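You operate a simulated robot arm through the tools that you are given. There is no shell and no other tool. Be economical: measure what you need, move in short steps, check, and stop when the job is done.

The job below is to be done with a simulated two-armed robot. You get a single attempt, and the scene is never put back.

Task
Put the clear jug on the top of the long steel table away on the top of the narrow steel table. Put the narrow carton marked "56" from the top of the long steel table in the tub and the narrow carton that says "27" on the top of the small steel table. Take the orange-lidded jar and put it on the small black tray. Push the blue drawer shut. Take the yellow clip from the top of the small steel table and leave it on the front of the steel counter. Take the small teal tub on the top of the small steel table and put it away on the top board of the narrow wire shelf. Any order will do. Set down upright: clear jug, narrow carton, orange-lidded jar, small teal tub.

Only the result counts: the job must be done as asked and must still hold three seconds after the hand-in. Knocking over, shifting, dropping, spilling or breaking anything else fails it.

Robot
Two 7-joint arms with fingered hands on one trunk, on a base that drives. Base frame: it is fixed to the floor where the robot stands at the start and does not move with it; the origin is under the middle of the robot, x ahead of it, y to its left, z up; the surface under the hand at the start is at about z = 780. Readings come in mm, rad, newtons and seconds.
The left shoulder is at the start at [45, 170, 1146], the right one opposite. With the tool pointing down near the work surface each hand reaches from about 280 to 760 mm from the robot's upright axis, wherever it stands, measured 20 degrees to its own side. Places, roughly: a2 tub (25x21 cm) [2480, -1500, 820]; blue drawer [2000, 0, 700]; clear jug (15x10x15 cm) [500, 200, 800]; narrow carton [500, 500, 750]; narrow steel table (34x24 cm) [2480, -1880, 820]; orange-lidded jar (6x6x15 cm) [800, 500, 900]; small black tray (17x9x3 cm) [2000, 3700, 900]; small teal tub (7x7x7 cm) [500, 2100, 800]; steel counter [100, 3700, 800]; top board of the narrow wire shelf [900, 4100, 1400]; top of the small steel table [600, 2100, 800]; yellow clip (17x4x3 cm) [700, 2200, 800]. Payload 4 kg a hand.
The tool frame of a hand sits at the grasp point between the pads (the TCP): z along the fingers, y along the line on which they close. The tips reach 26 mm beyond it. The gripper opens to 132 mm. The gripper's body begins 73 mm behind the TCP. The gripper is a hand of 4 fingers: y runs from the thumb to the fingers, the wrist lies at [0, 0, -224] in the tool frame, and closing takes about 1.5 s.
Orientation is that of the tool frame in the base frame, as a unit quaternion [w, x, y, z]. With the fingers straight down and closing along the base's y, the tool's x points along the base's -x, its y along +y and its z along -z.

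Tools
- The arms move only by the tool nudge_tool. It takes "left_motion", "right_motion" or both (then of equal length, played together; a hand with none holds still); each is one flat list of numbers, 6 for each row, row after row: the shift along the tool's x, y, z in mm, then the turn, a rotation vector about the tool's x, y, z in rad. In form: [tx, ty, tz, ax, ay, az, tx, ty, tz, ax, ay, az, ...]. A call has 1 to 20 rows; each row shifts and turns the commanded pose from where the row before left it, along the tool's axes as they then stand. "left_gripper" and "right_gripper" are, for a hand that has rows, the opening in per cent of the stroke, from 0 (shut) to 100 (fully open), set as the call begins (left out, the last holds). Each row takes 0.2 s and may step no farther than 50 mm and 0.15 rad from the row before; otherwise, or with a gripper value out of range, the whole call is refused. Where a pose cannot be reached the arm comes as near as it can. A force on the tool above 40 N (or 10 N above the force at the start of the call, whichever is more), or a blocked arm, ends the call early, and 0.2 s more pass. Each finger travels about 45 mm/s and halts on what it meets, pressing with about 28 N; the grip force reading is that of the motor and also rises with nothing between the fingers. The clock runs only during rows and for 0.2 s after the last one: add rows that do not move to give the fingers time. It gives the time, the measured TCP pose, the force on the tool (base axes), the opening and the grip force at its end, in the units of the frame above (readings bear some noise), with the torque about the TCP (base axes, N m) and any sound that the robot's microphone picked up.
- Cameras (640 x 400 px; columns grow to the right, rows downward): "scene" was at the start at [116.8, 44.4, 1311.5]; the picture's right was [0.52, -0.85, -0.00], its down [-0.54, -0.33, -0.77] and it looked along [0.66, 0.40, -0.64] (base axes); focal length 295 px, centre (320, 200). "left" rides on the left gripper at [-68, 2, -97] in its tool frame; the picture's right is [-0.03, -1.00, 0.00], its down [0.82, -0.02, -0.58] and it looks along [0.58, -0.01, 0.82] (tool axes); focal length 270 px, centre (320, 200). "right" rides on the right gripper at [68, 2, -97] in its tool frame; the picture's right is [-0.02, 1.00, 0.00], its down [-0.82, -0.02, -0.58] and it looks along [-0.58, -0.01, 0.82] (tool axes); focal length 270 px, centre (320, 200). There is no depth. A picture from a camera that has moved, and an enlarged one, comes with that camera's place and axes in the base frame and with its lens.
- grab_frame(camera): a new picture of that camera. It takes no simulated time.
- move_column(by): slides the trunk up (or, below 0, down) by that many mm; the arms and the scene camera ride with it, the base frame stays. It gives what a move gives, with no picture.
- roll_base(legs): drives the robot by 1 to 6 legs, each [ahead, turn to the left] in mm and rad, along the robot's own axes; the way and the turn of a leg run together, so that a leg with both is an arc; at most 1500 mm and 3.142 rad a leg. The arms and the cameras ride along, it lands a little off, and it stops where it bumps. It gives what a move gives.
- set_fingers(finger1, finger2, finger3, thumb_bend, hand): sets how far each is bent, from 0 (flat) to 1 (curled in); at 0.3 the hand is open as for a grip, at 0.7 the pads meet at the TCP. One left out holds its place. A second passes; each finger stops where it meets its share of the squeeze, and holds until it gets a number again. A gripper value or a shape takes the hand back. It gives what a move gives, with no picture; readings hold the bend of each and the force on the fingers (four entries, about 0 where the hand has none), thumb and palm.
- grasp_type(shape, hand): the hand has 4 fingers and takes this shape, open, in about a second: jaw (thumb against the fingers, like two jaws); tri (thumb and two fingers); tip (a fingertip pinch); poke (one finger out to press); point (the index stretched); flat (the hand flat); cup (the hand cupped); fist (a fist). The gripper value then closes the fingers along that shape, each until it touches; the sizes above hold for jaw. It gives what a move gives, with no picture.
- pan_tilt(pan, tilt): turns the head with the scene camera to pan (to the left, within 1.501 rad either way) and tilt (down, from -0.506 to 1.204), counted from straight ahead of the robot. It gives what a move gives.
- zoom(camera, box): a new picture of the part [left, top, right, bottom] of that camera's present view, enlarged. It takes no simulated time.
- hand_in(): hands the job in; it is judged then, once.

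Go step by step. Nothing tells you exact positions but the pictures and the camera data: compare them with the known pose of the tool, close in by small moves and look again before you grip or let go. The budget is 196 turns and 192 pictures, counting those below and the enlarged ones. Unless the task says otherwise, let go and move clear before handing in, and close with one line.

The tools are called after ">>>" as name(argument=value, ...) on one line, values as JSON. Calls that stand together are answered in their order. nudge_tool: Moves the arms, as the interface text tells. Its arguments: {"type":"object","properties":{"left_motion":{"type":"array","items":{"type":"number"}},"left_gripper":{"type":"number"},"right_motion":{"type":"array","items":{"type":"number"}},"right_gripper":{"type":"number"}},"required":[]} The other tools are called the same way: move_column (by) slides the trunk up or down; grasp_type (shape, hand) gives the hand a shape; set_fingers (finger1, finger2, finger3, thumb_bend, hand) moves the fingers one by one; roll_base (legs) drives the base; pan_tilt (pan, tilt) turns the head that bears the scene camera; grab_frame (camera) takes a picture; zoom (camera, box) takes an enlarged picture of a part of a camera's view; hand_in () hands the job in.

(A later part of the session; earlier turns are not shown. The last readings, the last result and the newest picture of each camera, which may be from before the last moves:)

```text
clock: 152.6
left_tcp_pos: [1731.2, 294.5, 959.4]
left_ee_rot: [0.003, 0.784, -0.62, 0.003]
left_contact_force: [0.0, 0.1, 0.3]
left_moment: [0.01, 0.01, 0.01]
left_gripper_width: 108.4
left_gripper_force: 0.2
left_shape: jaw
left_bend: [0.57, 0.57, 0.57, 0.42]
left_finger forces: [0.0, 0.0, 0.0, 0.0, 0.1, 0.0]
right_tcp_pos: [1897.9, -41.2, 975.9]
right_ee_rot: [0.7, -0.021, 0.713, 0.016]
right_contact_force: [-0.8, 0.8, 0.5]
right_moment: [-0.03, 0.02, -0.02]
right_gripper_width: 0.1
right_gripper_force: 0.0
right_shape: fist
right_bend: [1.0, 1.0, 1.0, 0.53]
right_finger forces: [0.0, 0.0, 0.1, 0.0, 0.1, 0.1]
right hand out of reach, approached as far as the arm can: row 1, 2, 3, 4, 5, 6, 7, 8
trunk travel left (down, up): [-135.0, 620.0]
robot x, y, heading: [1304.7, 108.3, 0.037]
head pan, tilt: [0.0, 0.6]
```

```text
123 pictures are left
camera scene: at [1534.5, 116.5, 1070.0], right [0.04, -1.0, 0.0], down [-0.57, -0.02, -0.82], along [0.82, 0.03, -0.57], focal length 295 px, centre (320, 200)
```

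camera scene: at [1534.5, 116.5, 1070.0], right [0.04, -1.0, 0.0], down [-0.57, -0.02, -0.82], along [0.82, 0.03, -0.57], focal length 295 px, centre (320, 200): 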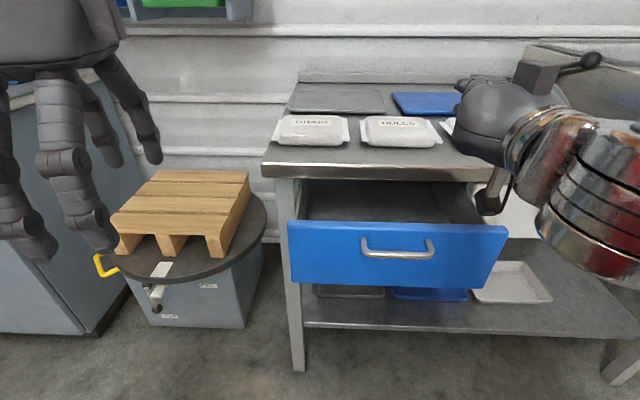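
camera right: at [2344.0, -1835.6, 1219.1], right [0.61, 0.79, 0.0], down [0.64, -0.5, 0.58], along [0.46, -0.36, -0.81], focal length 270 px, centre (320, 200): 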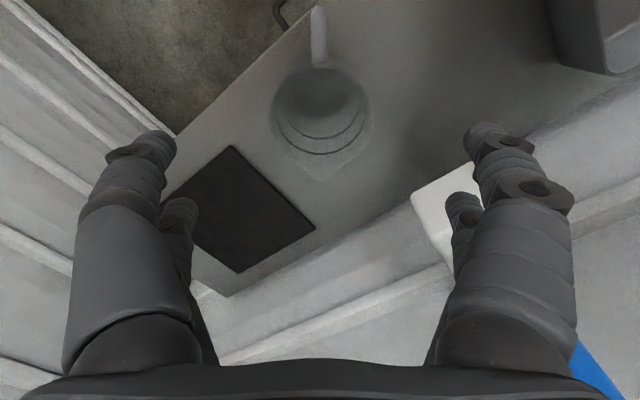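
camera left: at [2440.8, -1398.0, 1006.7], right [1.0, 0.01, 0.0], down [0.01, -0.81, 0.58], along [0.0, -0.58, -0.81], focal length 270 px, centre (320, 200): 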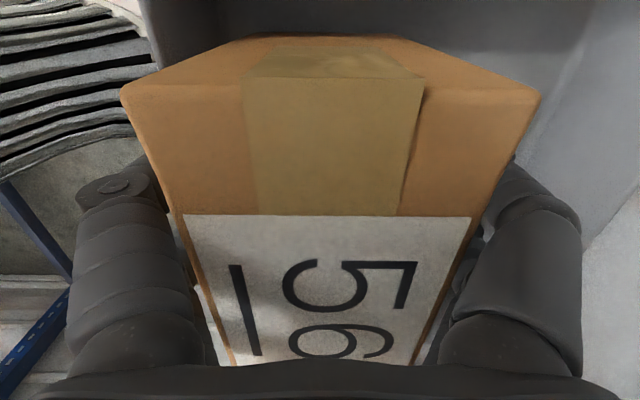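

The level pose is too cramped. I'll instead use closed straight fingers tilted about 35° forward from straight down: I raise the trunk a bit, re-shape and re-tilt.

>>> move_column(by=200)

>>> nudge_tool(right_motion=[0, 0, 0, 0, 0.137, 0, 0, 0, 0, 0, 0.137, 0, 0, 0, 0, 0, 0.137, 0, 0, 0, 0, 0, 0.137, 0, 0, 0, 0, 0, 0.137, 0, 0, 0, 0, 0, 0.137, 0, 0, 0, 0, 0, 0.137, 0])

>>> grab_frame(camera="scene")

```text
clock: 154.8
left_tcp_pos: [1731.5, 295.1, 1158.0]
left_ee_rot: [0.004, 0.784, -0.62, 0.002]
left_contact_force: [0.1, 1.1, -0.2]
left_moment: [0.02, 0.05, 0.0]
left_gripper_width: 108.2
left_gripper_force: 0.0
left_shape: jaw
left_bend: [0.57, 0.57, 0.57, 0.42]
left_finger forces: [0.1, 0.1, 0.0, 0.0, 0.0, 0.0]
right_tcp_pos: [1811.7, -44.8, 1288.9]
right_ee_rot: [0.779, -0.019, 0.626, 0.016]
right_contact_force: [-0.7, -1.1, 0.3]
right_moment: [0.0, -0.01, -0.03]
right_gripper_width: 0.0
right_gripper_force: 0.0
right_shape: fist
right_bend: [1.0, 1.0, 1.0, 0.53]
right_finger forces: [0.1, 0.1, 0.0, 0.0, 0.1, 0.0]
trunk travel left (down, up): [-335.0, 420.0]
robot x, y, heading: [1307.8, 105.8, 0.037]
head pan, tilt: [0.0, 0.6]
```

```text
clock: 156.4
left_tcp_pos: [1731.7, 295.0, 1159.2]
left_ee_rot: [0.003, 0.784, -0.621, 0.002]
left_contact_force: [-0.1, 0.3, 0.2]
left_moment: [0.01, 0.0, 0.02]
left_gripper_width: 108.3
left_gripper_force: 0.1
left_shape: jaw
left_bend: [0.57, 0.57, 0.57, 0.42]
left_finger forces: [0.1, 0.1, 0.0, 0.1, 0.0, 0.0]
right_tcp_pos: [1810.0, -43.9, 1288.1]
right_ee_rot: [0.401, -0.023, 0.916, 0.005]
right_contact_force: [-0.3, -0.3, 0.6]
right_moment: [-0.04, 0.03, -0.01]
right_gripper_width: 0.2
right_gripper_force: 0.1
right_shape: fist
right_bend: [1.0, 1.0, 1.0, 0.53]
right_finger forces: [0.0, 0.1, 0.0, 0.1, 0.0, 0.0]
trunk travel left (down, up): [-335.0, 420.0]
robot x, y, heading: [1311.5, 108.0, 0.036]
head pan, tilt: [0.0, 0.6]
```

```text
122 pictures are left
camera scene: at [1450.5, 113.6, 1278.4], right [0.04, -1.0, 0.0], down [-0.57, -0.02, -0.82], along [0.82, 0.03, -0.57], focal length 295 px, centre (320, 200)
```

scene: 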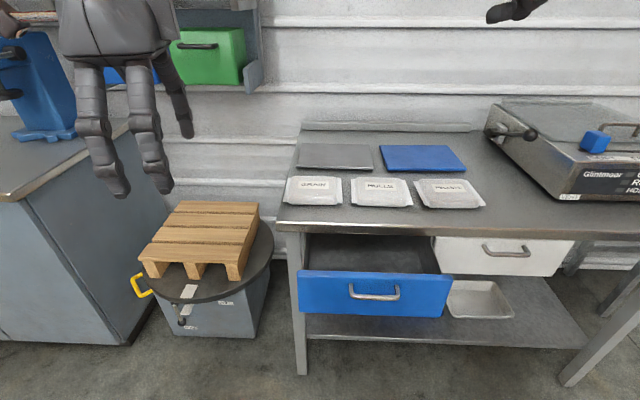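

Now I close the fingers straight and bring the hand down in front of the drawer, beside the handle.

>>> grasp_type(hand="right", shape="jaw")

>>> nudge_tool(right_motion=[30.2, -2.4, 30, 0, 0, 0, 30.2, -2.4, 30, 0, 0, 0, 30.2, -2.4, 30, 0, 0, 0, 30.2, -2.4, 30, 0, 0, 0, 30.2, -2.4, 30, 0, 0, 0, 30.2, -2.4, 30, 0, 0, 0, 30.2, -2.4, 30, 0, 0, 0, 30.2, -2.4, 30, 0, 0, 0, 30.2, -2.4, 30, 0, 0, 0, 30.2, -2.4, 30, 0, 0, 0, 30.2, -2.4, 30, 0, 0, 0, 30.2, -2.4, 30, 0, 0, 0, 30.2, -2.4, 30, 0, 0, 0], right_gripper=0)

>>> grab_frame(camera="scene")

```text
clock: 157.3
left_tcp_pos: [1731.1, 293.7, 1159.7]
left_ee_rot: [0.003, 0.785, -0.62, 0.002]
left_contact_force: [-0.1, 0.9, 0.6]
left_moment: [0.0, 0.0, -0.04]
left_gripper_width: 108.3
left_gripper_force: 0.1
left_shape: jaw
left_bend: [0.57, 0.57, 0.57, 0.42]
left_finger forces: [0.0, 0.1, 0.0, 0.0, 0.0, 0.0]
right_tcp_pos: [1810.1, -46.2, 1288.8]
right_ee_rot: [0.402, -0.023, 0.915, 0.005]
right_contact_force: [0.7, -0.5, 1.1]
right_moment: [0.01, 0.01, -0.01]
right_gripper_width: 132.0
right_gripper_force: 0.1
right_shape: jaw
right_bend: [0.3, 0.3, 0.3, 0.3]
right_finger forces: [0.0, 0.0, 0.0, 0.0, 0.0, 0.0]
trunk travel left (down, up): [-335.0, 420.0]
robot x, y, heading: [1309.9, 105.6, 0.035]
head pan, tilt: [0.0, 0.6]
```

```text
clock: 160.1
left_tcp_pos: [1732.2, 293.7, 1159.6]
left_ee_rot: [0.003, 0.785, -0.62, 0.002]
left_contact_force: [0.1, 0.1, -0.1]
left_moment: [0.02, 0.0, -0.03]
left_gripper_width: 108.0
left_gripper_force: 0.2
left_shape: jaw
left_bend: [0.57, 0.57, 0.57, 0.42]
left_finger forces: [0.1, 0.0, 0.1, 0.1, 0.0, 0.1]
right_tcp_pos: [1859.1, -86.8, 770.9]
right_ee_rot: [0.391, -0.025, 0.92, 0.007]
right_contact_force: [-0.5, 0.2, -0.9]
right_moment: [-0.02, -0.01, 0.01]
right_gripper_width: 0.0
right_gripper_force: 27.9
right_shape: jaw
right_bend: [0.62, 0.64, 0.64, 0.7]
right_finger forces: [0.0, 0.0, 0.1, 0.0, 0.1, 0.0]
right hand out of reach, approached as far as the arm can: row 12, 13
trunk travel left (down, up): [-335.0, 420.0]
robot x, y, heading: [1308.7, 110.6, 0.038]
head pan, tilt: [0.0, 0.6]
```

```text
121 pictures are left
camera scene: at [1451.1, 113.2, 1278.3], right [0.04, -1.0, 0.0], down [-0.57, -0.02, -0.82], along [0.82, 0.03, -0.57], focal length 295 px, centre (320, 200)
```

scene: 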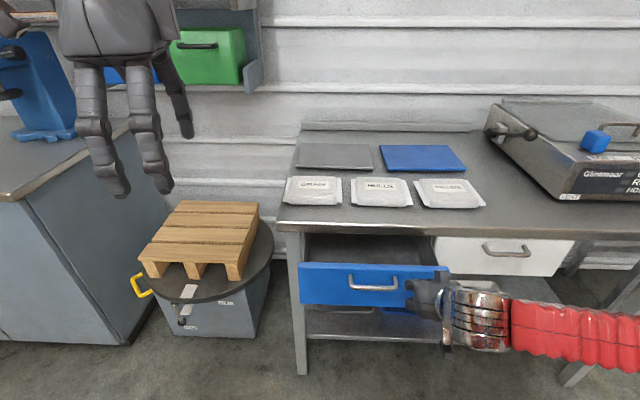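

The hand is at the drawer front's upper edge. I lower the trunk by 50 and look.

>>> move_column(by=-60)

>>> grab_frame(camera="scene")

>>> grab_frame(camera="right")

```text
clock: 161.1
left_tcp_pos: [1730.2, 295.1, 1099.0]
left_ee_rot: [0.002, 0.784, -0.621, 0.003]
left_contact_force: [-0.4, 0.1, -0.7]
left_moment: [0.02, 0.02, 0.03]
left_gripper_width: 108.2
left_gripper_force: 0.1
left_shape: jaw
left_bend: [0.57, 0.57, 0.57, 0.42]
left_finger forces: [0.0, 0.0, 0.0, 0.1, 0.0, 0.1]
right_tcp_pos: [1851.9, -85.5, 684.6]
right_ee_rot: [0.366, -0.025, 0.93, 0.006]
right_contact_force: [-0.1, -0.6, 0.1]
right_moment: [0.0, 0.0, -0.02]
right_gripper_width: 0.2
right_gripper_force: 27.9
right_shape: jaw
right_bend: [0.62, 0.64, 0.64, 0.7]
right_finger forces: [0.0, 0.0, 0.1, 0.0, 0.0, 0.0]
trunk travel left (down, up): [-275.0, 480.0]
robot x, y, heading: [1308.7, 109.8, 0.036]
head pan, tilt: [0.0, 0.6]
```

```text
120 pictures are left
camera scene: at [1470.3, 114.1, 1217.3], right [0.04, -1.0, 0.0], down [-0.56, -0.02, -0.82], along [0.82, 0.03, -0.57], focal length 295 px, centre (320, 200)
```

scene: 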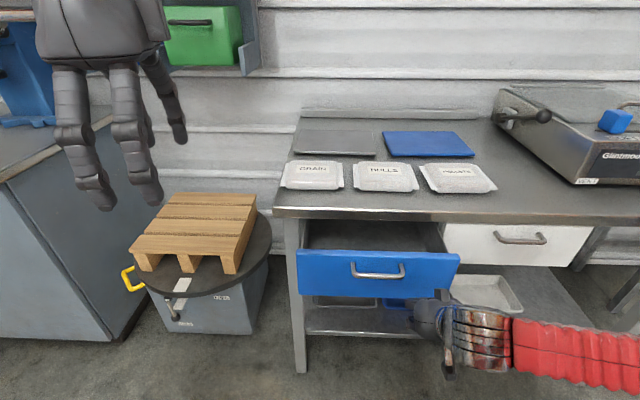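

```text
119 pictures are left
camera right: at [1736.6, -90.4, 709.1], right [-0.03, 1.0, 0.01], down [0.2, 0.0, 0.98], along [0.98, 0.03, -0.2], focal length 270 px, centre (320, 200)
```

right: 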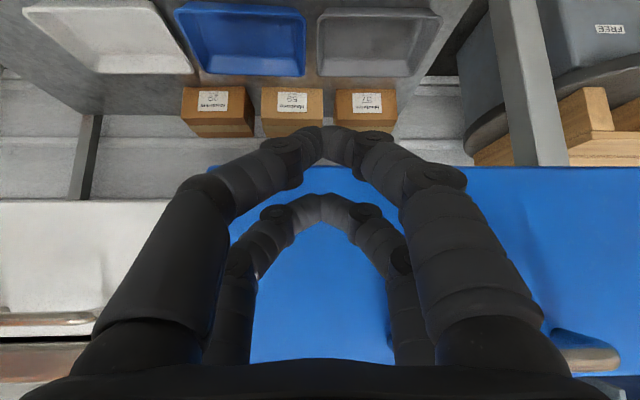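

The fingertips are a bit low on the drawer front; I raise 30 mm, then drive forward to push.

>>> nudge_tool(right_motion=[-20.5, 0, -21.9, 0, 0, 0])

>>> roll_base(legs=[[110, 0]])

>>> grab_frame(camera="scene")

```text
clock: 161.5
left_tcp_pos: [1730.3, 293.7, 1100.1]
left_ee_rot: [0.003, 0.784, -0.62, 0.002]
left_contact_force: [0.3, -1.0, 0.5]
left_moment: [0.04, 0.0, 0.02]
left_gripper_width: 108.4
left_gripper_force: 0.0
left_shape: jaw
left_bend: [0.57, 0.57, 0.57, 0.42]
left_finger forces: [0.1, 0.1, 0.1, 0.0, 0.1, 0.0]
right_tcp_pos: [1850.9, -84.5, 713.8]
right_ee_rot: [0.366, -0.025, 0.93, 0.007]
right_contact_force: [-0.9, 0.7, -0.4]
right_moment: [-0.01, 0.0, -0.01]
right_gripper_width: 0.1
right_gripper_force: 27.8
right_shape: jaw
right_bend: [0.62, 0.64, 0.64, 0.7]
right_finger forces: [0.0, 0.0, 0.0, 0.1, 0.2, 0.1]
trunk travel left (down, up): [-275.0, 480.0]
robot x, y, heading: [1303.5, 106.8, 0.039]
head pan, tilt: [0.0, 0.6]
```

```text
clock: 162.7
left_tcp_pos: [1841.8, 298.6, 1098.8]
left_ee_rot: [0.003, 0.784, -0.62, 0.002]
left_contact_force: [0.5, -0.1, -0.1]
left_moment: [0.0, 0.03, 0.0]
left_gripper_width: 108.1
left_gripper_force: 0.1
left_shape: jaw
left_bend: [0.57, 0.57, 0.57, 0.42]
left_finger forces: [0.0, 0.0, 0.0, 0.0, 0.1, 0.0]
right_tcp_pos: [1963.8, -81.1, 714.1]
right_ee_rot: [0.365, -0.025, 0.931, 0.006]
right_contact_force: [0.0, 0.7, -0.3]
right_moment: [-0.01, 0.03, 0.01]
right_gripper_width: 0.0
right_gripper_force: 28.0
right_shape: jaw
right_bend: [0.62, 0.64, 0.64, 0.7]
right_finger forces: [0.1, 0.0, 0.1, 0.1, 0.0, 0.1]
trunk travel left (down, up): [-275.0, 480.0]
robot x, y, heading: [1417.8, 111.7, 0.04]
head pan, tilt: [0.0, 0.6]
```

```text
118 pictures are left
camera scene: at [1582.7, 118.3, 1216.7], right [0.04, -1.0, 0.0], down [-0.57, -0.02, -0.82], along [0.82, 0.03, -0.57], focal length 295 px, centre (320, 200)
```

scene: 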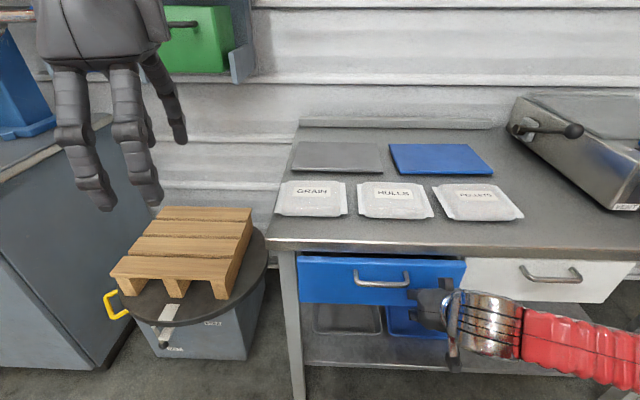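

Nearly shut. I push the last bit with the arm until it resists.

>>> nudge_tool(right_motion=[-7.3, 0, 6.8, 0, 0, 0, -7.3, 0, 6.8, 0, 0, 0, -7.3, 0, 6.8, 0, 0, 0, -7.3, 0, 6.8, 0, 0, 0, -7.3, 0, 6.8, 0, 0, 0, -7.3, 0, 6.8, 0, 0, 0, -7.3, 0, 6.8, 0, 0, 0])

>>> grab_frame(camera="scene")

```text
clock: 163.7
left_tcp_pos: [1840.8, 299.1, 1098.9]
left_ee_rot: [0.003, 0.784, -0.62, 0.002]
left_contact_force: [0.7, 0.0, -1.1]
left_moment: [-0.04, 0.02, -0.01]
left_gripper_width: 108.2
left_gripper_force: 0.0
left_shape: jaw
left_bend: [0.57, 0.57, 0.57, 0.42]
left_finger forces: [0.1, 0.1, 0.0, 0.1, 0.0, 0.0]
right_tcp_pos: [1988.9, -78.1, 709.2]
right_ee_rot: [0.356, -0.028, 0.934, 0.007]
right_contact_force: [-20.3, -1.4, 5.4]
right_moment: [0.09, -0.16, 0.07]
right_gripper_width: 0.0
right_gripper_force: 28.1
right_shape: jaw
right_bend: [0.62, 0.65, 0.67, 0.7]
right_finger forces: [0.1, 0.0, 0.0, 0.0, 0.0, 0.0]
trunk travel left (down, up): [-275.0, 480.0]
robot x, y, heading: [1415.8, 110.7, 0.036]
head pan, tilt: [0.0, 0.6]
stopped in row 4 (right hand): the force on the tool passed its limit at 47 N (the readings are from after the stop); the commanded pose is now the measured one
```

```text
117 pictures are left
camera scene: at [1580.1, 118.3, 1217.2], right [0.04, -1.0, 0.0], down [-0.56, -0.02, -0.82], along [0.82, 0.03, -0.57], focal length 295 px, centre (320, 200)
```

scene: 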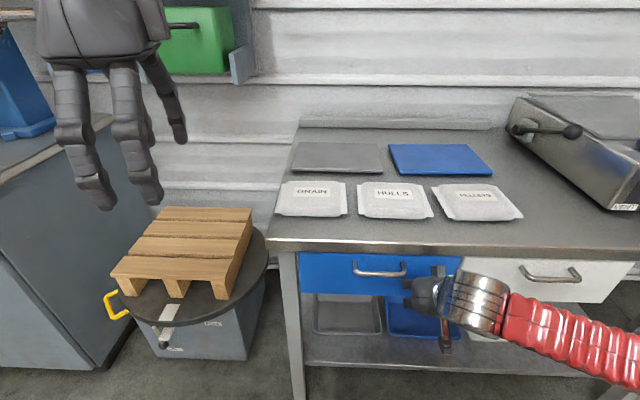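

It resists firmly, flush with the white one. I back the hand off, raise it and check.

>>> nudge_tool(right_motion=[36, 0, -34, 0, 0, 0, 36, 0, -34, 0, 0, 0, -33, 0, -35, 0, 0, 0, -33, 0, -35, 0, 0, 0, -33, 0, -35, 0, 0, 0, -33, 0, -35, 0, 0, 0, -33, 0, -35, 0, 0, 0, -33, 0, -35, 0, 0, 0, 0, 0, 0, 0, 0.146, 0, 0, 0, 0, 0, 0.146, 0, 0, 0, 0, 0, 0.146, 0, 0, 0, 0, 0, 0.146, 0, 0, 0, 0, 0, 0.146, 0], right_gripper=100)

>>> zoom(camera="scene", box=[260, 180, 640, 400])

```text
clock: 166.5
left_tcp_pos: [1840.1, 298.7, 1099.0]
left_ee_rot: [0.003, 0.785, -0.62, 0.002]
left_contact_force: [-0.5, 0.1, -0.7]
left_moment: [-0.02, 0.01, 0.06]
left_gripper_width: 108.3
left_gripper_force: 0.0
left_shape: jaw
left_bend: [0.57, 0.57, 0.57, 0.42]
left_finger forces: [0.0, 0.0, 0.0, 0.0, 0.0, 0.0]
right_tcp_pos: [1915.3, -81.6, 1004.0]
right_ee_rot: [0.001, -0.027, 1.0, -0.003]
right_contact_force: [-0.8, 0.7, 0.2]
right_moment: [-0.03, 0.03, 0.0]
right_gripper_width: 132.0
right_gripper_force: 0.1
right_shape: jaw
right_bend: [0.3, 0.3, 0.3, 0.3]
right_finger forces: [0.1, 0.1, 0.0, 0.0, 0.1, 0.0]
right hand out of reach, approached as far as the arm can: row 2, 4, 5
trunk travel left (down, up): [-275.0, 480.0]
robot x, y, heading: [1419.0, 110.0, 0.035]
head pan, tilt: [0.0, 0.6]
```

```text
1.68 times, centred on (450, 290) of scene
camera zoom: at [1581.3, 118.3, 1217.0], right [0.04, -1.0, 0.0], down [-0.57, -0.02, -0.82], along [0.82, 0.03, -0.57], focal length 497 px, centre (101, 48)
```

zoom: 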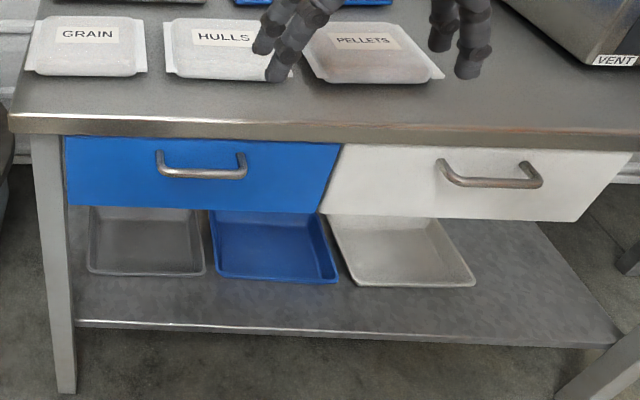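

The drawer is shut. Now I raise the trunk and turn around to face the long table from this side for the jar and carton 27.

>>> move_column(by=240)

>>> roll_base(legs=[[0, -1.05]])

>>> roll_base(legs=[[0, -1.05]])

>>> roll_base(legs=[[0, -1.05]])

>>> grab_frame(camera="scene")

```text
clock: 169.0
left_tcp_pos: [1841.6, 297.6, 1339.8]
left_ee_rot: [0.003, 0.784, -0.621, 0.002]
left_contact_force: [0.4, -0.7, 0.0]
left_moment: [0.01, -0.01, -0.01]
left_gripper_width: 108.2
left_gripper_force: 0.1
left_shape: jaw
left_bend: [0.57, 0.57, 0.57, 0.42]
left_finger forces: [0.1, 0.0, 0.0, 0.1, 0.2, 0.0]
right_tcp_pos: [1915.1, -79.7, 1243.1]
right_ee_rot: [0.001, -0.027, 1.0, -0.004]
right_contact_force: [-0.6, 0.8, -0.2]
right_moment: [-0.01, 0.01, -0.02]
right_gripper_width: 131.9
right_gripper_force: 0.0
right_shape: jaw
right_bend: [0.3, 0.3, 0.3, 0.3]
right_finger forces: [0.0, 0.0, 0.0, 0.0, 0.0, 0.1]
trunk travel left (down, up): [-515.0, 240.0]
robot x, y, heading: [1417.6, 112.5, 0.039]
head pan, tilt: [0.0, 0.6]
```

```text
clock: 171.9
left_tcp_pos: [1819.3, -122.6, 1340.5]
left_ee_rot: [-0.003, -0.42, 0.907, 0.0]
left_contact_force: [-1.0, -0.7, -0.3]
left_moment: [0.04, -0.06, -0.02]
left_gripper_width: 108.2
left_gripper_force: 0.0
left_shape: jaw
left_bend: [0.57, 0.57, 0.57, 0.42]
left_finger forces: [0.1, 0.1, 0.1, 0.0, 0.0, 0.0]
right_tcp_pos: [1560.1, -407.8, 1244.8]
right_ee_rot: [0.001, 0.427, 0.904, -0.003]
right_contact_force: [-1.2, -0.2, 0.2]
right_moment: [0.03, -0.07, 0.03]
right_gripper_width: 132.2
right_gripper_force: 0.0
right_shape: jaw
right_bend: [0.3, 0.3, 0.3, 0.3]
right_finger forces: [0.0, 0.0, 0.0, 0.0, 0.1, 0.1]
trunk travel left (down, up): [-515.0, 240.0]
robot x, y, heading: [1460.7, 141.2, -0.943]
head pan, tilt: [0.0, 0.6]
stopped in leg 1: the robot was blocked; the commanded pose is now the measured one
```

```text
clock: 174.8
left_tcp_pos: [1458.3, -296.9, 1343.0]
left_ee_rot: [-0.002, 0.031, 1.0, 0.001]
left_contact_force: [-1.3, 0.6, -0.2]
left_moment: [-0.09, -0.1, 0.01]
left_gripper_width: 108.4
left_gripper_force: 0.1
left_shape: jaw
left_bend: [0.57, 0.57, 0.57, 0.42]
left_finger forces: [0.1, 0.0, 0.0, 0.1, 0.1, 0.0]
right_tcp_pos: [1077.5, -257.5, 1245.3]
right_ee_rot: [0.001, 0.787, 0.616, -0.003]
right_contact_force: [-1.0, 0.2, -0.4]
right_moment: [-0.06, -0.13, -0.03]
right_gripper_width: 131.9
right_gripper_force: 0.0
right_shape: jaw
right_bend: [0.3, 0.3, 0.3, 0.3]
right_finger forces: [0.1, 0.0, 0.0, 0.1, 0.1, 0.0]
trunk travel left (down, up): [-515.0, 240.0]
robot x, y, heading: [1514.7, 136.5, -1.864]
head pan, tilt: [0.0, 0.6]
stopped in leg 1: the robot was blocked; the commanded pose is now the measured one
```

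```text
clock: 177.6
left_tcp_pos: [1147.6, -114.3, 1344.0]
left_ee_rot: [-0.001, 0.444, 0.896, 0.003]
left_contact_force: [-1.0, 1.3, -0.5]
left_moment: [-0.06, -0.03, 0.02]
left_gripper_width: 108.3
left_gripper_force: 0.1
left_shape: jaw
left_bend: [0.57, 0.57, 0.57, 0.42]
left_finger forces: [0.0, 0.1, 0.1, 0.0, 0.0, 0.1]
right_tcp_pos: [928.3, 201.8, 1245.9]
right_ee_rot: [-0.002, 0.972, 0.234, -0.002]
right_contact_force: [0.5, 0.2, 0.1]
right_moment: [-0.09, -0.03, 0.0]
right_gripper_width: 132.4
right_gripper_force: 0.1
right_shape: jaw
right_bend: [0.3, 0.3, 0.3, 0.3]
right_finger forces: [0.1, 0.0, 0.0, 0.1, 0.0, 0.0]
trunk travel left (down, up): [-515.0, 240.0]
robot x, y, heading: [1534.1, 88.9, -2.764]
head pan, tilt: [0.0, 0.6]
stopped in leg 1: the robot was blocked; the commanded pose is now the measured one
```

```text
115 pictures are left
camera scene: at [1430.2, 52.5, 1460.1], right [-0.37, 0.93, 0.0], down [0.53, 0.21, -0.82], along [-0.77, -0.31, -0.57], focal length 295 px, centre (320, 200)
```

scene: 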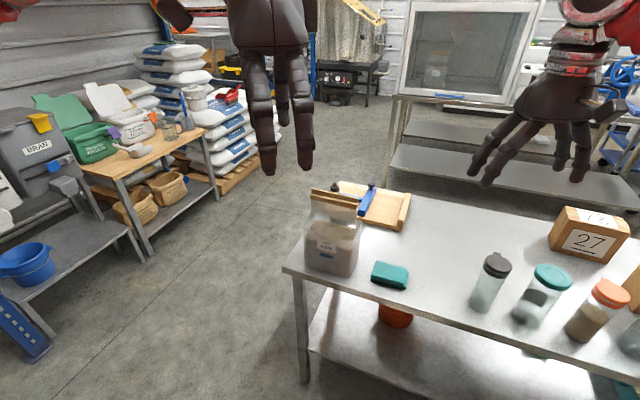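

I can see the table from the far side with jars and carton 27. I turn in smaller legs and drive to face the jars.

>>> roll_base(legs=[[0, -0.65]])

>>> roll_base(legs=[[0, -0.65]])

>>> roll_base(legs=[[450, 0]])

>>> roll_base(legs=[[0, 0.8]])

>>> grab_frame(camera="scene")

```text
clock: 179.9
left_tcp_pos: [1107.0, 153.3, 1343.3]
left_ee_rot: [-0.003, 0.705, 0.709, 0.005]
left_contact_force: [1.1, 0.1, 0.5]
left_moment: [-0.01, -0.01, -0.02]
left_gripper_width: 108.2
left_gripper_force: 0.1
left_shape: jaw
left_bend: [0.57, 0.57, 0.57, 0.42]
left_finger forces: [0.1, 0.0, 0.1, 0.1, 0.0, 0.1]
right_tcp_pos: [1123.7, 538.2, 1247.0]
right_ee_rot: [-0.003, 0.996, -0.086, -0.002]
right_contact_force: [0.3, -0.3, -1.0]
right_moment: [0.01, 0.04, 0.0]
right_gripper_width: 132.0
right_gripper_force: 0.1
right_shape: jaw
right_bend: [0.3, 0.3, 0.3, 0.3]
right_finger forces: [0.1, 0.1, 0.1, 0.0, 0.0, 0.1]
trunk travel left (down, up): [-515.0, 240.0]
robot x, y, heading: [1527.8, 54.5, 2.87]
head pan, tilt: [0.0, 0.6]
```

```text
clock: 182.3
left_tcp_pos: [1253.5, 388.3, 1343.5]
left_ee_rot: [-0.001, 0.894, 0.447, 0.005]
left_contact_force: [-0.2, -0.2, -0.2]
left_moment: [-0.01, -0.01, 0.0]
left_gripper_width: 108.1
left_gripper_force: 0.1
left_shape: jaw
left_bend: [0.57, 0.57, 0.57, 0.42]
left_finger forces: [0.0, 0.0, 0.0, 0.0, 0.1, 0.0]
right_tcp_pos: [1499.8, 684.5, 1246.6]
right_ee_rot: [-0.004, 0.917, -0.399, 0.0]
right_contact_force: [0.3, 0.0, -0.3]
right_moment: [-0.01, -0.04, -0.01]
right_gripper_width: 132.0
right_gripper_force: 0.0
right_shape: jaw
right_bend: [0.3, 0.3, 0.3, 0.3]
right_finger forces: [0.1, 0.1, 0.1, 0.1, 0.0, 0.0]
trunk travel left (down, up): [-515.0, 240.0]
robot x, y, heading: [1498.1, 30.6, 2.224]
head pan, tilt: [0.0, 0.6]
```

```text
clock: 185.1
left_tcp_pos: [976.2, 746.7, 1343.9]
left_ee_rot: [-0.001, 0.893, 0.449, 0.006]
left_contact_force: [-0.1, 1.0, -0.1]
left_moment: [0.0, -0.01, 0.01]
left_gripper_width: 108.3
left_gripper_force: 0.0
left_shape: jaw
left_bend: [0.57, 0.57, 0.57, 0.42]
left_finger forces: [0.1, 0.0, 0.0, 0.1, 0.0, 0.1]
right_tcp_pos: [1219.2, 1045.3, 1248.3]
right_ee_rot: [-0.004, 0.918, -0.397, -0.001]
right_contact_force: [-0.8, -0.2, 0.0]
right_moment: [-0.02, -0.01, 0.01]
right_gripper_width: 132.3
right_gripper_force: 0.0
right_shape: jaw
right_bend: [0.3, 0.3, 0.3, 0.3]
right_finger forces: [0.0, 0.0, 0.1, 0.1, 0.0, 0.0]
trunk travel left (down, up): [-515.0, 240.0]
robot x, y, heading: [1221.2, 391.5, 2.226]
head pan, tilt: [0.0, 0.6]
```

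```text
clock: 187.8
left_tcp_pos: [789.5, 466.0, 1345.3]
left_ee_rot: [-0.003, 0.65, 0.76, 0.005]
left_contact_force: [-0.7, 1.3, -0.1]
left_moment: [0.02, -0.01, 0.01]
left_gripper_width: 108.0
left_gripper_force: 0.1
left_shape: jaw
left_bend: [0.57, 0.57, 0.57, 0.42]
left_finger forces: [0.1, 0.0, 0.1, 0.0, 0.0, 0.0]
right_tcp_pos: [747.1, 848.5, 1246.9]
right_ee_rot: [-0.004, 1.0, -0.011, -0.001]
right_contact_force: [0.0, -0.4, 0.3]
right_moment: [0.0, -0.02, 0.01]
right_gripper_width: 132.0
right_gripper_force: 0.1
right_shape: jaw
right_bend: [0.3, 0.3, 0.3, 0.3]
right_finger forces: [0.1, 0.0, 0.1, 0.0, 0.0, 0.1]
trunk travel left (down, up): [-515.0, 240.0]
robot x, y, heading: [1220.5, 434.2, 3.02]
head pan, tilt: [0.0, 0.6]
```

```text
114 pictures are left
camera scene: at [1112.7, 449.4, 1460.1], right [0.12, 0.99, 0.0], down [0.56, -0.07, -0.82], along [-0.82, 0.1, -0.57], focal length 295 px, centre (320, 200)
```

scene: 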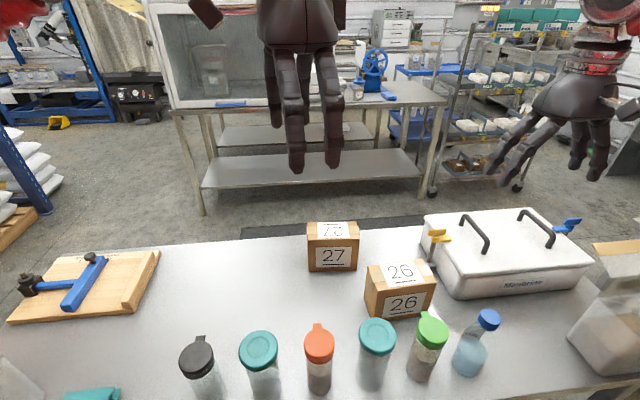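

A clear view: carton 27 centre ≈ (467, 570), slightly turned; orange jar ≈ (812, 487). I drive 60 mm closer so the right hand can reach the carton.

>>> roll_base(legs=[[60, 0.06]])

>>> pan_tilt(pan=0, tilt=0.9)

>>> grab_frame(camera="scene")

```text
clock: 188.8
left_tcp_pos: [726.7, 443.8, 1345.6]
left_ee_rot: [-0.002, 0.627, 0.779, 0.005]
left_contact_force: [-0.8, 1.4, 0.3]
left_moment: [0.06, -0.04, -0.01]
left_gripper_width: 108.2
left_gripper_force: 0.0
left_shape: jaw
left_bend: [0.57, 0.57, 0.57, 0.42]
left_finger forces: [0.0, 0.1, 0.0, 0.0, 0.0, 0.1]
right_tcp_pos: [661.9, 823.0, 1248.7]
right_ee_rot: [-0.004, 1.0, 0.019, -0.003]
right_contact_force: [-0.8, -1.0, 0.2]
right_moment: [0.09, -0.04, -0.03]
right_gripper_width: 132.0
right_gripper_force: 0.0
right_shape: jaw
right_bend: [0.3, 0.3, 0.3, 0.3]
right_finger forces: [0.1, 0.1, 0.1, 0.0, 0.1, 0.0]
trunk travel left (down, up): [-515.0, 240.0]
robot x, y, heading: [1160.5, 443.8, 3.087]
head pan, tilt: [0.0, 0.6]
```

```text
clock: 189.6
left_tcp_pos: [727.9, 445.2, 1344.9]
left_ee_rot: [-0.004, 0.627, 0.779, 0.004]
left_contact_force: [1.6, 0.0, 0.6]
left_moment: [-0.05, 0.01, -0.01]
left_gripper_width: 108.4
left_gripper_force: 0.0
left_shape: jaw
left_bend: [0.57, 0.57, 0.57, 0.42]
left_finger forces: [0.0, 0.0, 0.0, 0.1, 0.0, 0.0]
right_tcp_pos: [662.2, 824.8, 1250.1]
right_ee_rot: [-0.003, 1.0, 0.019, -0.003]
right_contact_force: [-0.2, -0.7, -0.4]
right_moment: [-0.02, 0.0, 0.01]
right_gripper_width: 132.0
right_gripper_force: 0.0
right_shape: jaw
right_bend: [0.3, 0.3, 0.3, 0.3]
right_finger forces: [0.2, 0.0, 0.1, 0.0, 0.0, 0.0]
trunk travel left (down, up): [-515.0, 240.0]
robot x, y, heading: [1160.3, 440.3, 3.081]
head pan, tilt: [0.0, 0.901]
```

```text
113 pictures are left
camera scene: at [1066.0, 450.5, 1435.6], right [0.06, 1.0, 0.0], down [0.78, -0.05, -0.62], along [-0.62, 0.04, -0.78], focal length 295 px, centre (320, 200)
```

scene: 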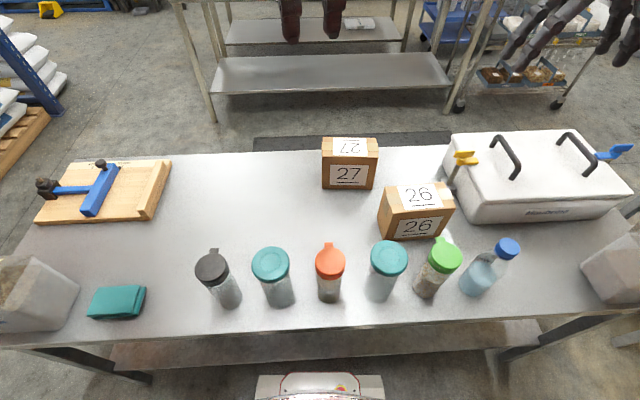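

I move the left hand aside and bring the right hand over carton 27, turned to grip across its narrow side.

>>> nudge_tool(left_motion=[-20, -4, 0, 0, 0, 0, -20, -4, 0, 0, 0, 0, -20, -4, 0, 0, 0, 0, -20, -4, 0, 0, 0, 0, -20, -4, 0, 0, 0, 0, -20, -4, 0, 0, 0, 0, -20, -4, 0, 0, 0, 0, -20, -4, 0, 0, 0, 0, 0, 0, 0, 0, 0, 0, 0, 0, 0, 0, 0, 0, 0, 0, 0, 0, 0, 0, 0, 0, 0, 0, 0, 0, 0, 0, 0, 0, 0, 0, 0, 0, 0, 0, 0, 0, 0, 0, 0, 0, 0, 0, 0, 0, 0, 0, 0, 0, 0, 0, 0, 0, 0, 0, 0, 0, 0, 0, 0, 0], right_motion=[0, 0, 0, 0, 0, -0.143, 0, 0, 0, 0, 0, -0.143, 0, 0, 0, 0, 0, -0.143, 0, 0, 0, 0, 0, -0.143, 0, 0, 0, 0, 0, -0.143, 0, 0, 0, 0, 0, -0.143, 0, 0, 0, 0, 0, -0.143, 0, 0, 0, 0, 0, -0.143, 0, 0, 0, 0, 0, -0.143, 0, 0, 0, 0, 0, -0.143, -34.4, -20.9, 0, 0, 0, 0, -34.4, -20.9, 0, 0, 0, 0, -34.4, -20.9, 0, 0, 0, 0, -34.4, -20.9, 0, 0, 0, 0, -34.4, -20.9, 0, 0, 0, 0, -34.4, -20.9, 0, 0, 0, 0, -34.4, -20.9, 0, 0, 0, 0, -34.4, -20.9, 0, 0, 0, 0], right_gripper=100)

>>> grab_frame(camera="scene")

>>> grab_frame(camera="right")

```text
clock: 193.4
left_tcp_pos: [730.5, 283.9, 1345.4]
left_ee_rot: [-0.003, 0.627, 0.779, 0.004]
left_contact_force: [0.2, -1.2, -0.3]
left_moment: [0.0, 0.01, 0.02]
left_gripper_width: 108.3
left_gripper_force: 0.0
left_shape: jaw
left_bend: [0.57, 0.57, 0.57, 0.42]
left_finger forces: [0.0, 0.0, 0.0, 0.0, 0.1, 0.1]
right_tcp_pos: [495.8, 580.9, 1239.6]
right_ee_rot: [-0.004, 0.742, 0.671, 0.0]
right_contact_force: [-0.4, 0.0, 0.8]
right_moment: [-0.01, 0.03, -0.03]
right_gripper_width: 132.1
right_gripper_force: 0.0
right_shape: jaw
right_bend: [0.3, 0.3, 0.3, 0.3]
right_finger forces: [0.1, 0.0, 0.0, 0.0, 0.1, 0.0]
right hand out of reach, approached as far as the arm can: row 17, 18
trunk travel left (down, up): [-515.0, 240.0]
robot x, y, heading: [1161.2, 444.4, 3.079]
head pan, tilt: [0.0, 0.901]
```

```text
112 pictures are left
camera scene: at [1064.0, 450.5, 1435.4], right [0.06, 1.0, 0.0], down [0.78, -0.05, -0.62], along [-0.62, 0.04, -0.78], focal length 295 px, centre (320, 200)
```

scene: 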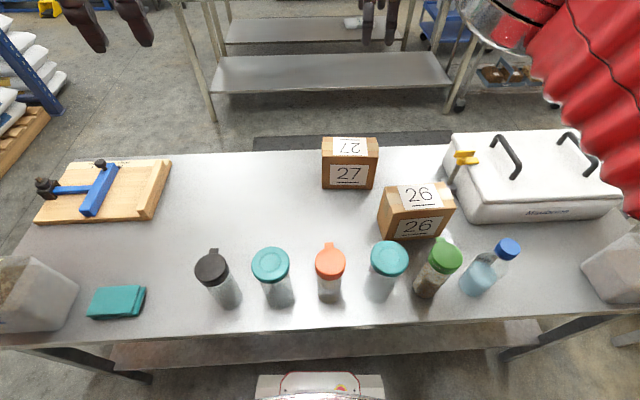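

```text
111 pictures are left
camera right: at [504.6, 648.2, 1338.8], right [0.99, -0.13, -0.01], down [-0.1, -0.81, 0.57], along [-0.08, -0.57, -0.82], focal length 270 px, centre (320, 200)
```

right: 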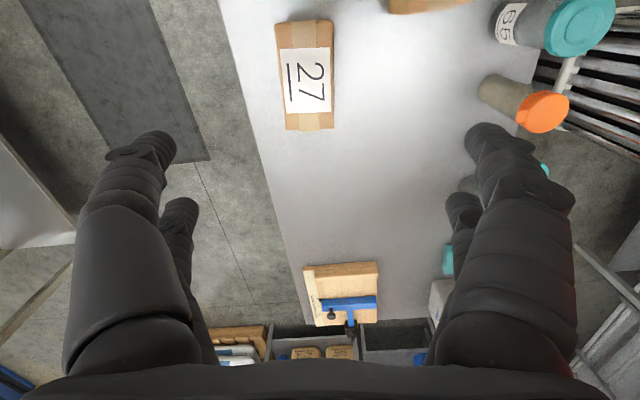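

The reach is limited up here; lower down it should improve. I descend towards the carton.

>>> nudge_tool(right_motion=[0, 0, 46, 0, 0, 0, 0, 0, 46, 0, 0, 0, 0, 0, 46, 0, 0, 0, 0, 0, 46, 0, 0, 0, 0, 0, 46, 0, 0, 0])

>>> grab_frame(camera="right")

>>> grab_frame(camera="scene")

```text
clock: 194.6
left_tcp_pos: [730.4, 283.5, 1344.2]
left_ee_rot: [-0.002, 0.627, 0.779, 0.005]
left_contact_force: [0.5, 0.6, 0.2]
left_moment: [0.0, 0.0, 0.01]
left_gripper_width: 108.3
left_gripper_force: 0.0
left_shape: jaw
left_bend: [0.57, 0.57, 0.57, 0.42]
left_finger forces: [0.1, 0.0, 0.1, 0.0, 0.0, 0.0]
right_tcp_pos: [498.5, 579.5, 1008.5]
right_ee_rot: [-0.005, 0.742, 0.67, 0.001]
right_contact_force: [0.1, -0.4, 0.1]
right_moment: [-0.02, 0.01, 0.03]
right_gripper_width: 131.9
right_gripper_force: 0.2
right_shape: jaw
right_bend: [0.3, 0.3, 0.3, 0.3]
right_finger forces: [0.1, 0.0, 0.1, 0.1, 0.1, 0.0]
trunk travel left (down, up): [-515.0, 240.0]
robot x, y, heading: [1159.5, 444.1, 3.079]
head pan, tilt: [0.0, 0.901]
```

```text
110 pictures are left
camera right: at [507.6, 646.7, 1107.4], right [0.99, -0.13, -0.01], down [-0.1, -0.81, 0.57], along [-0.08, -0.57, -0.82], focal length 270 px, centre (320, 200)
```

right: 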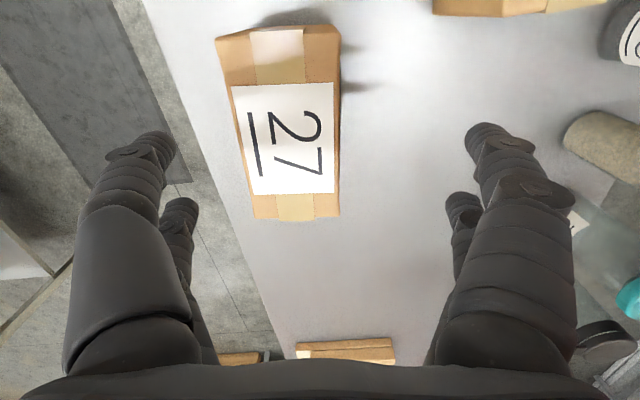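

```text
109 pictures are left
camera scene: at [1063.4, 450.5, 1435.3], right [0.06, 1.0, 0.0], down [0.78, -0.05, -0.62], along [-0.62, 0.04, -0.78], focal length 295 px, centre (320, 200)
```

scene: 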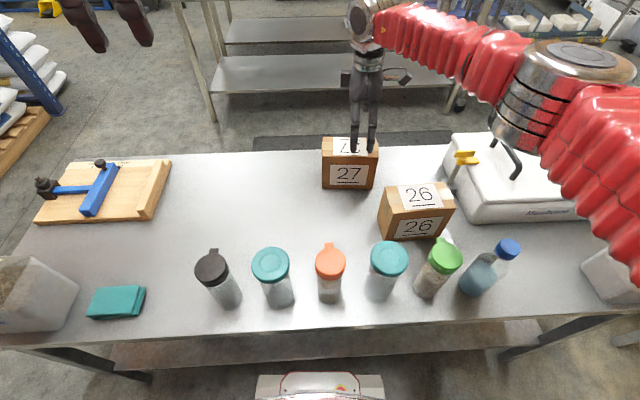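

Carton 27's centre from the wrist camera is (468, 560). I correct by (−30, −18) and go down to gripping height.

>>> nudge_tool(right_motion=[-10, -14, 0, 0, 0, 0, -11, -14, 0, 0, 0, 0, 0, 0, 40, 0, 0, 0, 0, 0, 35, 0, 0, 0, 0, 0, 25, 0, 0, 0])

>>> grab_frame(camera="right")

```text
clock: 195.8
left_tcp_pos: [728.7, 284.8, 1345.6]
left_ee_rot: [-0.002, 0.627, 0.779, 0.005]
left_contact_force: [-0.1, 1.0, 0.3]
left_moment: [-0.01, 0.0, 0.02]
left_gripper_width: 108.0
left_gripper_force: 0.0
left_shape: jaw
left_bend: [0.57, 0.57, 0.57, 0.42]
left_finger forces: [0.1, 0.0, 0.0, 0.0, 0.0, 0.0]
right_tcp_pos: [493.3, 567.6, 910.0]
right_ee_rot: [-0.004, 0.743, 0.669, -0.001]
right_contact_force: [0.1, 0.1, 0.7]
right_moment: [0.02, 0.01, 0.0]
right_gripper_width: 132.1
right_gripper_force: 0.0
right_shape: jaw
right_bend: [0.3, 0.3, 0.3, 0.3]
right_finger forces: [0.0, 0.0, 0.0, 0.0, 0.1, 0.1]
right hand out of reach, approached as far as the arm can: row 2, 3, 4, 5
trunk travel left (down, up): [-515.0, 240.0]
robot x, y, heading: [1163.0, 443.9, 3.088]
head pan, tilt: [0.0, 0.901]
```

```text
108 pictures are left
camera right: at [502.7, 635.0, 1008.8], right [0.99, -0.13, -0.01], down [-0.1, -0.81, 0.57], along [-0.08, -0.57, -0.82], focal length 270 px, centre (320, 200)
```

right: 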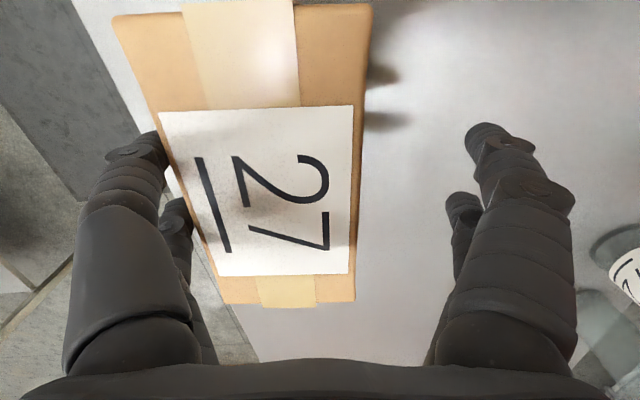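

The reach is about 25 mm short. Lowering the trunk brings the shoulder forward and level, so I raise the hand and lower the trunk by 160.

>>> nudge_tool(right_motion=[10, 14, -40, 0, 0, 0, 0, 0, -45, 0, 0, 0, 0, 0, -45, 0, 0, 0, 0, 0, -45, 0, 0, 0])

>>> move_column(by=-160)

>>> grab_frame(camera="scene")

>>> grab_frame(camera="right")

```text
clock: 196.8
left_tcp_pos: [730.4, 281.6, 1346.4]
left_ee_rot: [-0.003, 0.626, 0.78, 0.005]
left_contact_force: [0.2, -0.6, 0.5]
left_moment: [0.02, 0.01, -0.02]
left_gripper_width: 108.3
left_gripper_force: 0.1
left_shape: jaw
left_bend: [0.57, 0.57, 0.57, 0.42]
left_finger forces: [0.0, 0.1, 0.0, 0.0, 0.1, 0.1]
right_tcp_pos: [510.2, 568.8, 1089.3]
right_ee_rot: [-0.005, 0.742, 0.67, 0.001]
right_contact_force: [0.1, 0.4, -0.3]
right_moment: [0.02, 0.01, -0.02]
right_gripper_width: 131.9
right_gripper_force: 0.1
right_shape: jaw
right_bend: [0.3, 0.3, 0.3, 0.3]
right_finger forces: [0.1, 0.0, 0.1, 0.1, 0.0, 0.0]
trunk travel left (down, up): [-515.0, 240.0]
robot x, y, heading: [1160.2, 440.4, 3.082]
head pan, tilt: [0.0, 0.901]
```

```text
clock: 198.6
left_tcp_pos: [731.5, 282.3, 1185.1]
left_ee_rot: [-0.003, 0.626, 0.78, 0.004]
left_contact_force: [0.7, 0.7, -0.7]
left_moment: [0.02, -0.01, -0.02]
left_gripper_width: 108.2
left_gripper_force: 0.1
left_shape: jaw
left_bend: [0.57, 0.57, 0.57, 0.42]
left_finger forces: [0.0, 0.0, 0.0, 0.1, 0.0, 0.0]
right_tcp_pos: [510.2, 574.6, 930.3]
right_ee_rot: [-0.007, 0.742, 0.67, -0.002]
right_contact_force: [2.1, 1.5, 18.2]
right_moment: [0.21, 1.5, -0.1]
right_gripper_width: 132.2
right_gripper_force: 0.0
right_shape: jaw
right_bend: [0.3, 0.3, 0.27, 0.28]
right_finger forces: [0.0, 0.0, 9.0, 0.1, 10.2, 0.1]
trunk travel left (down, up): [-355.0, 400.0]
robot x, y, heading: [1160.2, 442.9, 3.084]
head pan, tilt: [0.0, 0.901]
```

```text
107 pictures are left
camera scene: at [1036.3, 451.4, 1274.5], right [0.06, 1.0, 0.0], down [0.78, -0.05, -0.62], along [-0.62, 0.04, -0.78], focal length 295 px, centre (320, 200)
```

scene: 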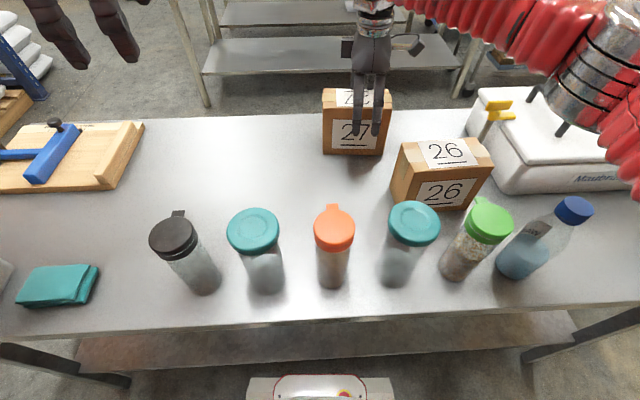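

```text
106 pictures are left
camera right: at [519.9, 640.7, 1028.2], right [0.99, -0.13, -0.01], down [-0.1, -0.81, 0.57], along [-0.08, -0.57, -0.82], focal length 270 px, centre (320, 200)
```

right: 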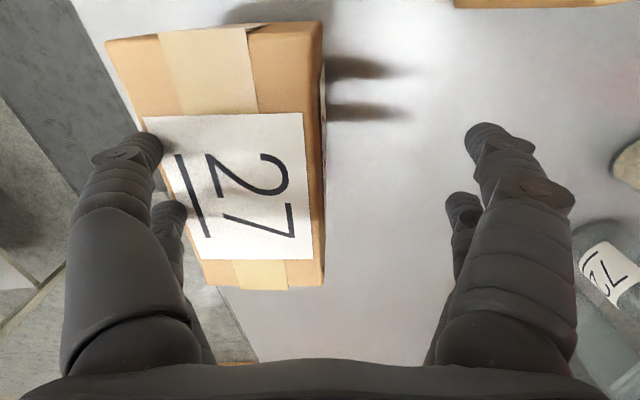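

The fingertips press on the carton top's far edge; I raise at once and then shift over its centre.

>>> nudge_tool(right_motion=[0, 0, -35, 0, 0, 0, 0, 0, -35, 0, 0, 0, -2, -20, 0, 0, 0, 0, -3, -22, 0, 0, 0, 0])

>>> grab_frame(camera="right")

```text
clock: 199.6
left_tcp_pos: [729.4, 281.5, 1184.5]
left_ee_rot: [-0.003, 0.626, 0.78, 0.004]
left_contact_force: [1.2, 0.0, 0.8]
left_moment: [0.01, -0.02, 0.02]
left_gripper_width: 108.3
left_gripper_force: 0.0
left_shape: jaw
left_bend: [0.57, 0.57, 0.57, 0.42]
left_finger forces: [0.0, 0.0, 0.0, 0.1, 0.1, 0.0]
right_tcp_pos: [464.6, 571.4, 1000.6]
right_ee_rot: [-0.004, 0.742, 0.671, 0.001]
right_contact_force: [-0.1, 0.3, 0.0]
right_moment: [-0.03, 0.01, 0.02]
right_gripper_width: 131.9
right_gripper_force: 0.1
right_shape: jaw
right_bend: [0.3, 0.3, 0.3, 0.3]
right_finger forces: [0.0, 0.0, 0.0, 0.0, 0.0, 0.1]
trunk travel left (down, up): [-355.0, 400.0]
robot x, y, heading: [1159.0, 444.6, 3.081]
head pan, tilt: [0.0, 0.901]
```

```text
105 pictures are left
camera right: at [474.8, 638.5, 1097.1], right [0.99, -0.13, -0.01], down [-0.1, -0.81, 0.57], along [-0.08, -0.57, -0.82], focal length 270 px, centre (320, 200)
```

right: 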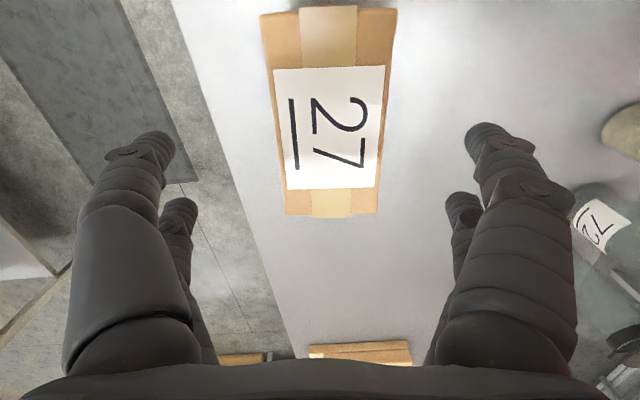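

Well centred now. I make a small correction and descend.

>>> nudge_tool(right_motion=[-9, 6, 30, 0, 0, 0, 0, 0, 40, 0, 0, 0, 0, 0, 35, 0, 0, 0, 0, 0, 24, 0, 0, 0])

>>> grab_frame(camera="right")

```text
clock: 200.6
left_tcp_pos: [728.9, 282.6, 1183.4]
left_ee_rot: [-0.003, 0.627, 0.779, 0.005]
left_contact_force: [0.9, 0.7, 0.1]
left_moment: [0.01, -0.01, 0.0]
left_gripper_width: 108.3
left_gripper_force: 0.0
left_shape: jaw
left_bend: [0.57, 0.57, 0.57, 0.42]
left_finger forces: [0.0, 0.0, 0.0, 0.0, 0.0, 0.0]
right_tcp_pos: [471.2, 566.9, 869.8]
right_ee_rot: [-0.004, 0.742, 0.67, 0.001]
right_contact_force: [0.0, 0.9, 0.3]
right_moment: [-0.03, -0.02, 0.01]
right_gripper_width: 132.1
right_gripper_force: 0.0
right_shape: jaw
right_bend: [0.3, 0.3, 0.3, 0.3]
right_finger forces: [0.0, 0.0, 0.0, 0.1, 0.0, 0.0]
trunk travel left (down, up): [-355.0, 400.0]
robot x, y, heading: [1159.2, 439.6, 3.082]
head pan, tilt: [0.0, 0.901]
```

```text
104 pictures are left
camera right: at [480.3, 633.2, 966.6], right [0.99, -0.13, -0.01], down [-0.1, -0.81, 0.57], along [-0.08, -0.57, -0.82], focal length 270 px, centre (320, 200)
```

right: 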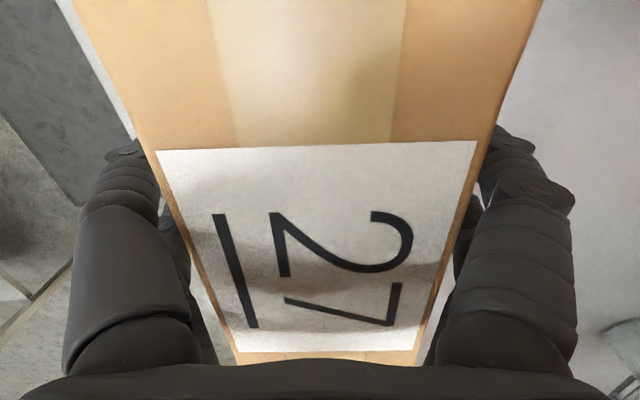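

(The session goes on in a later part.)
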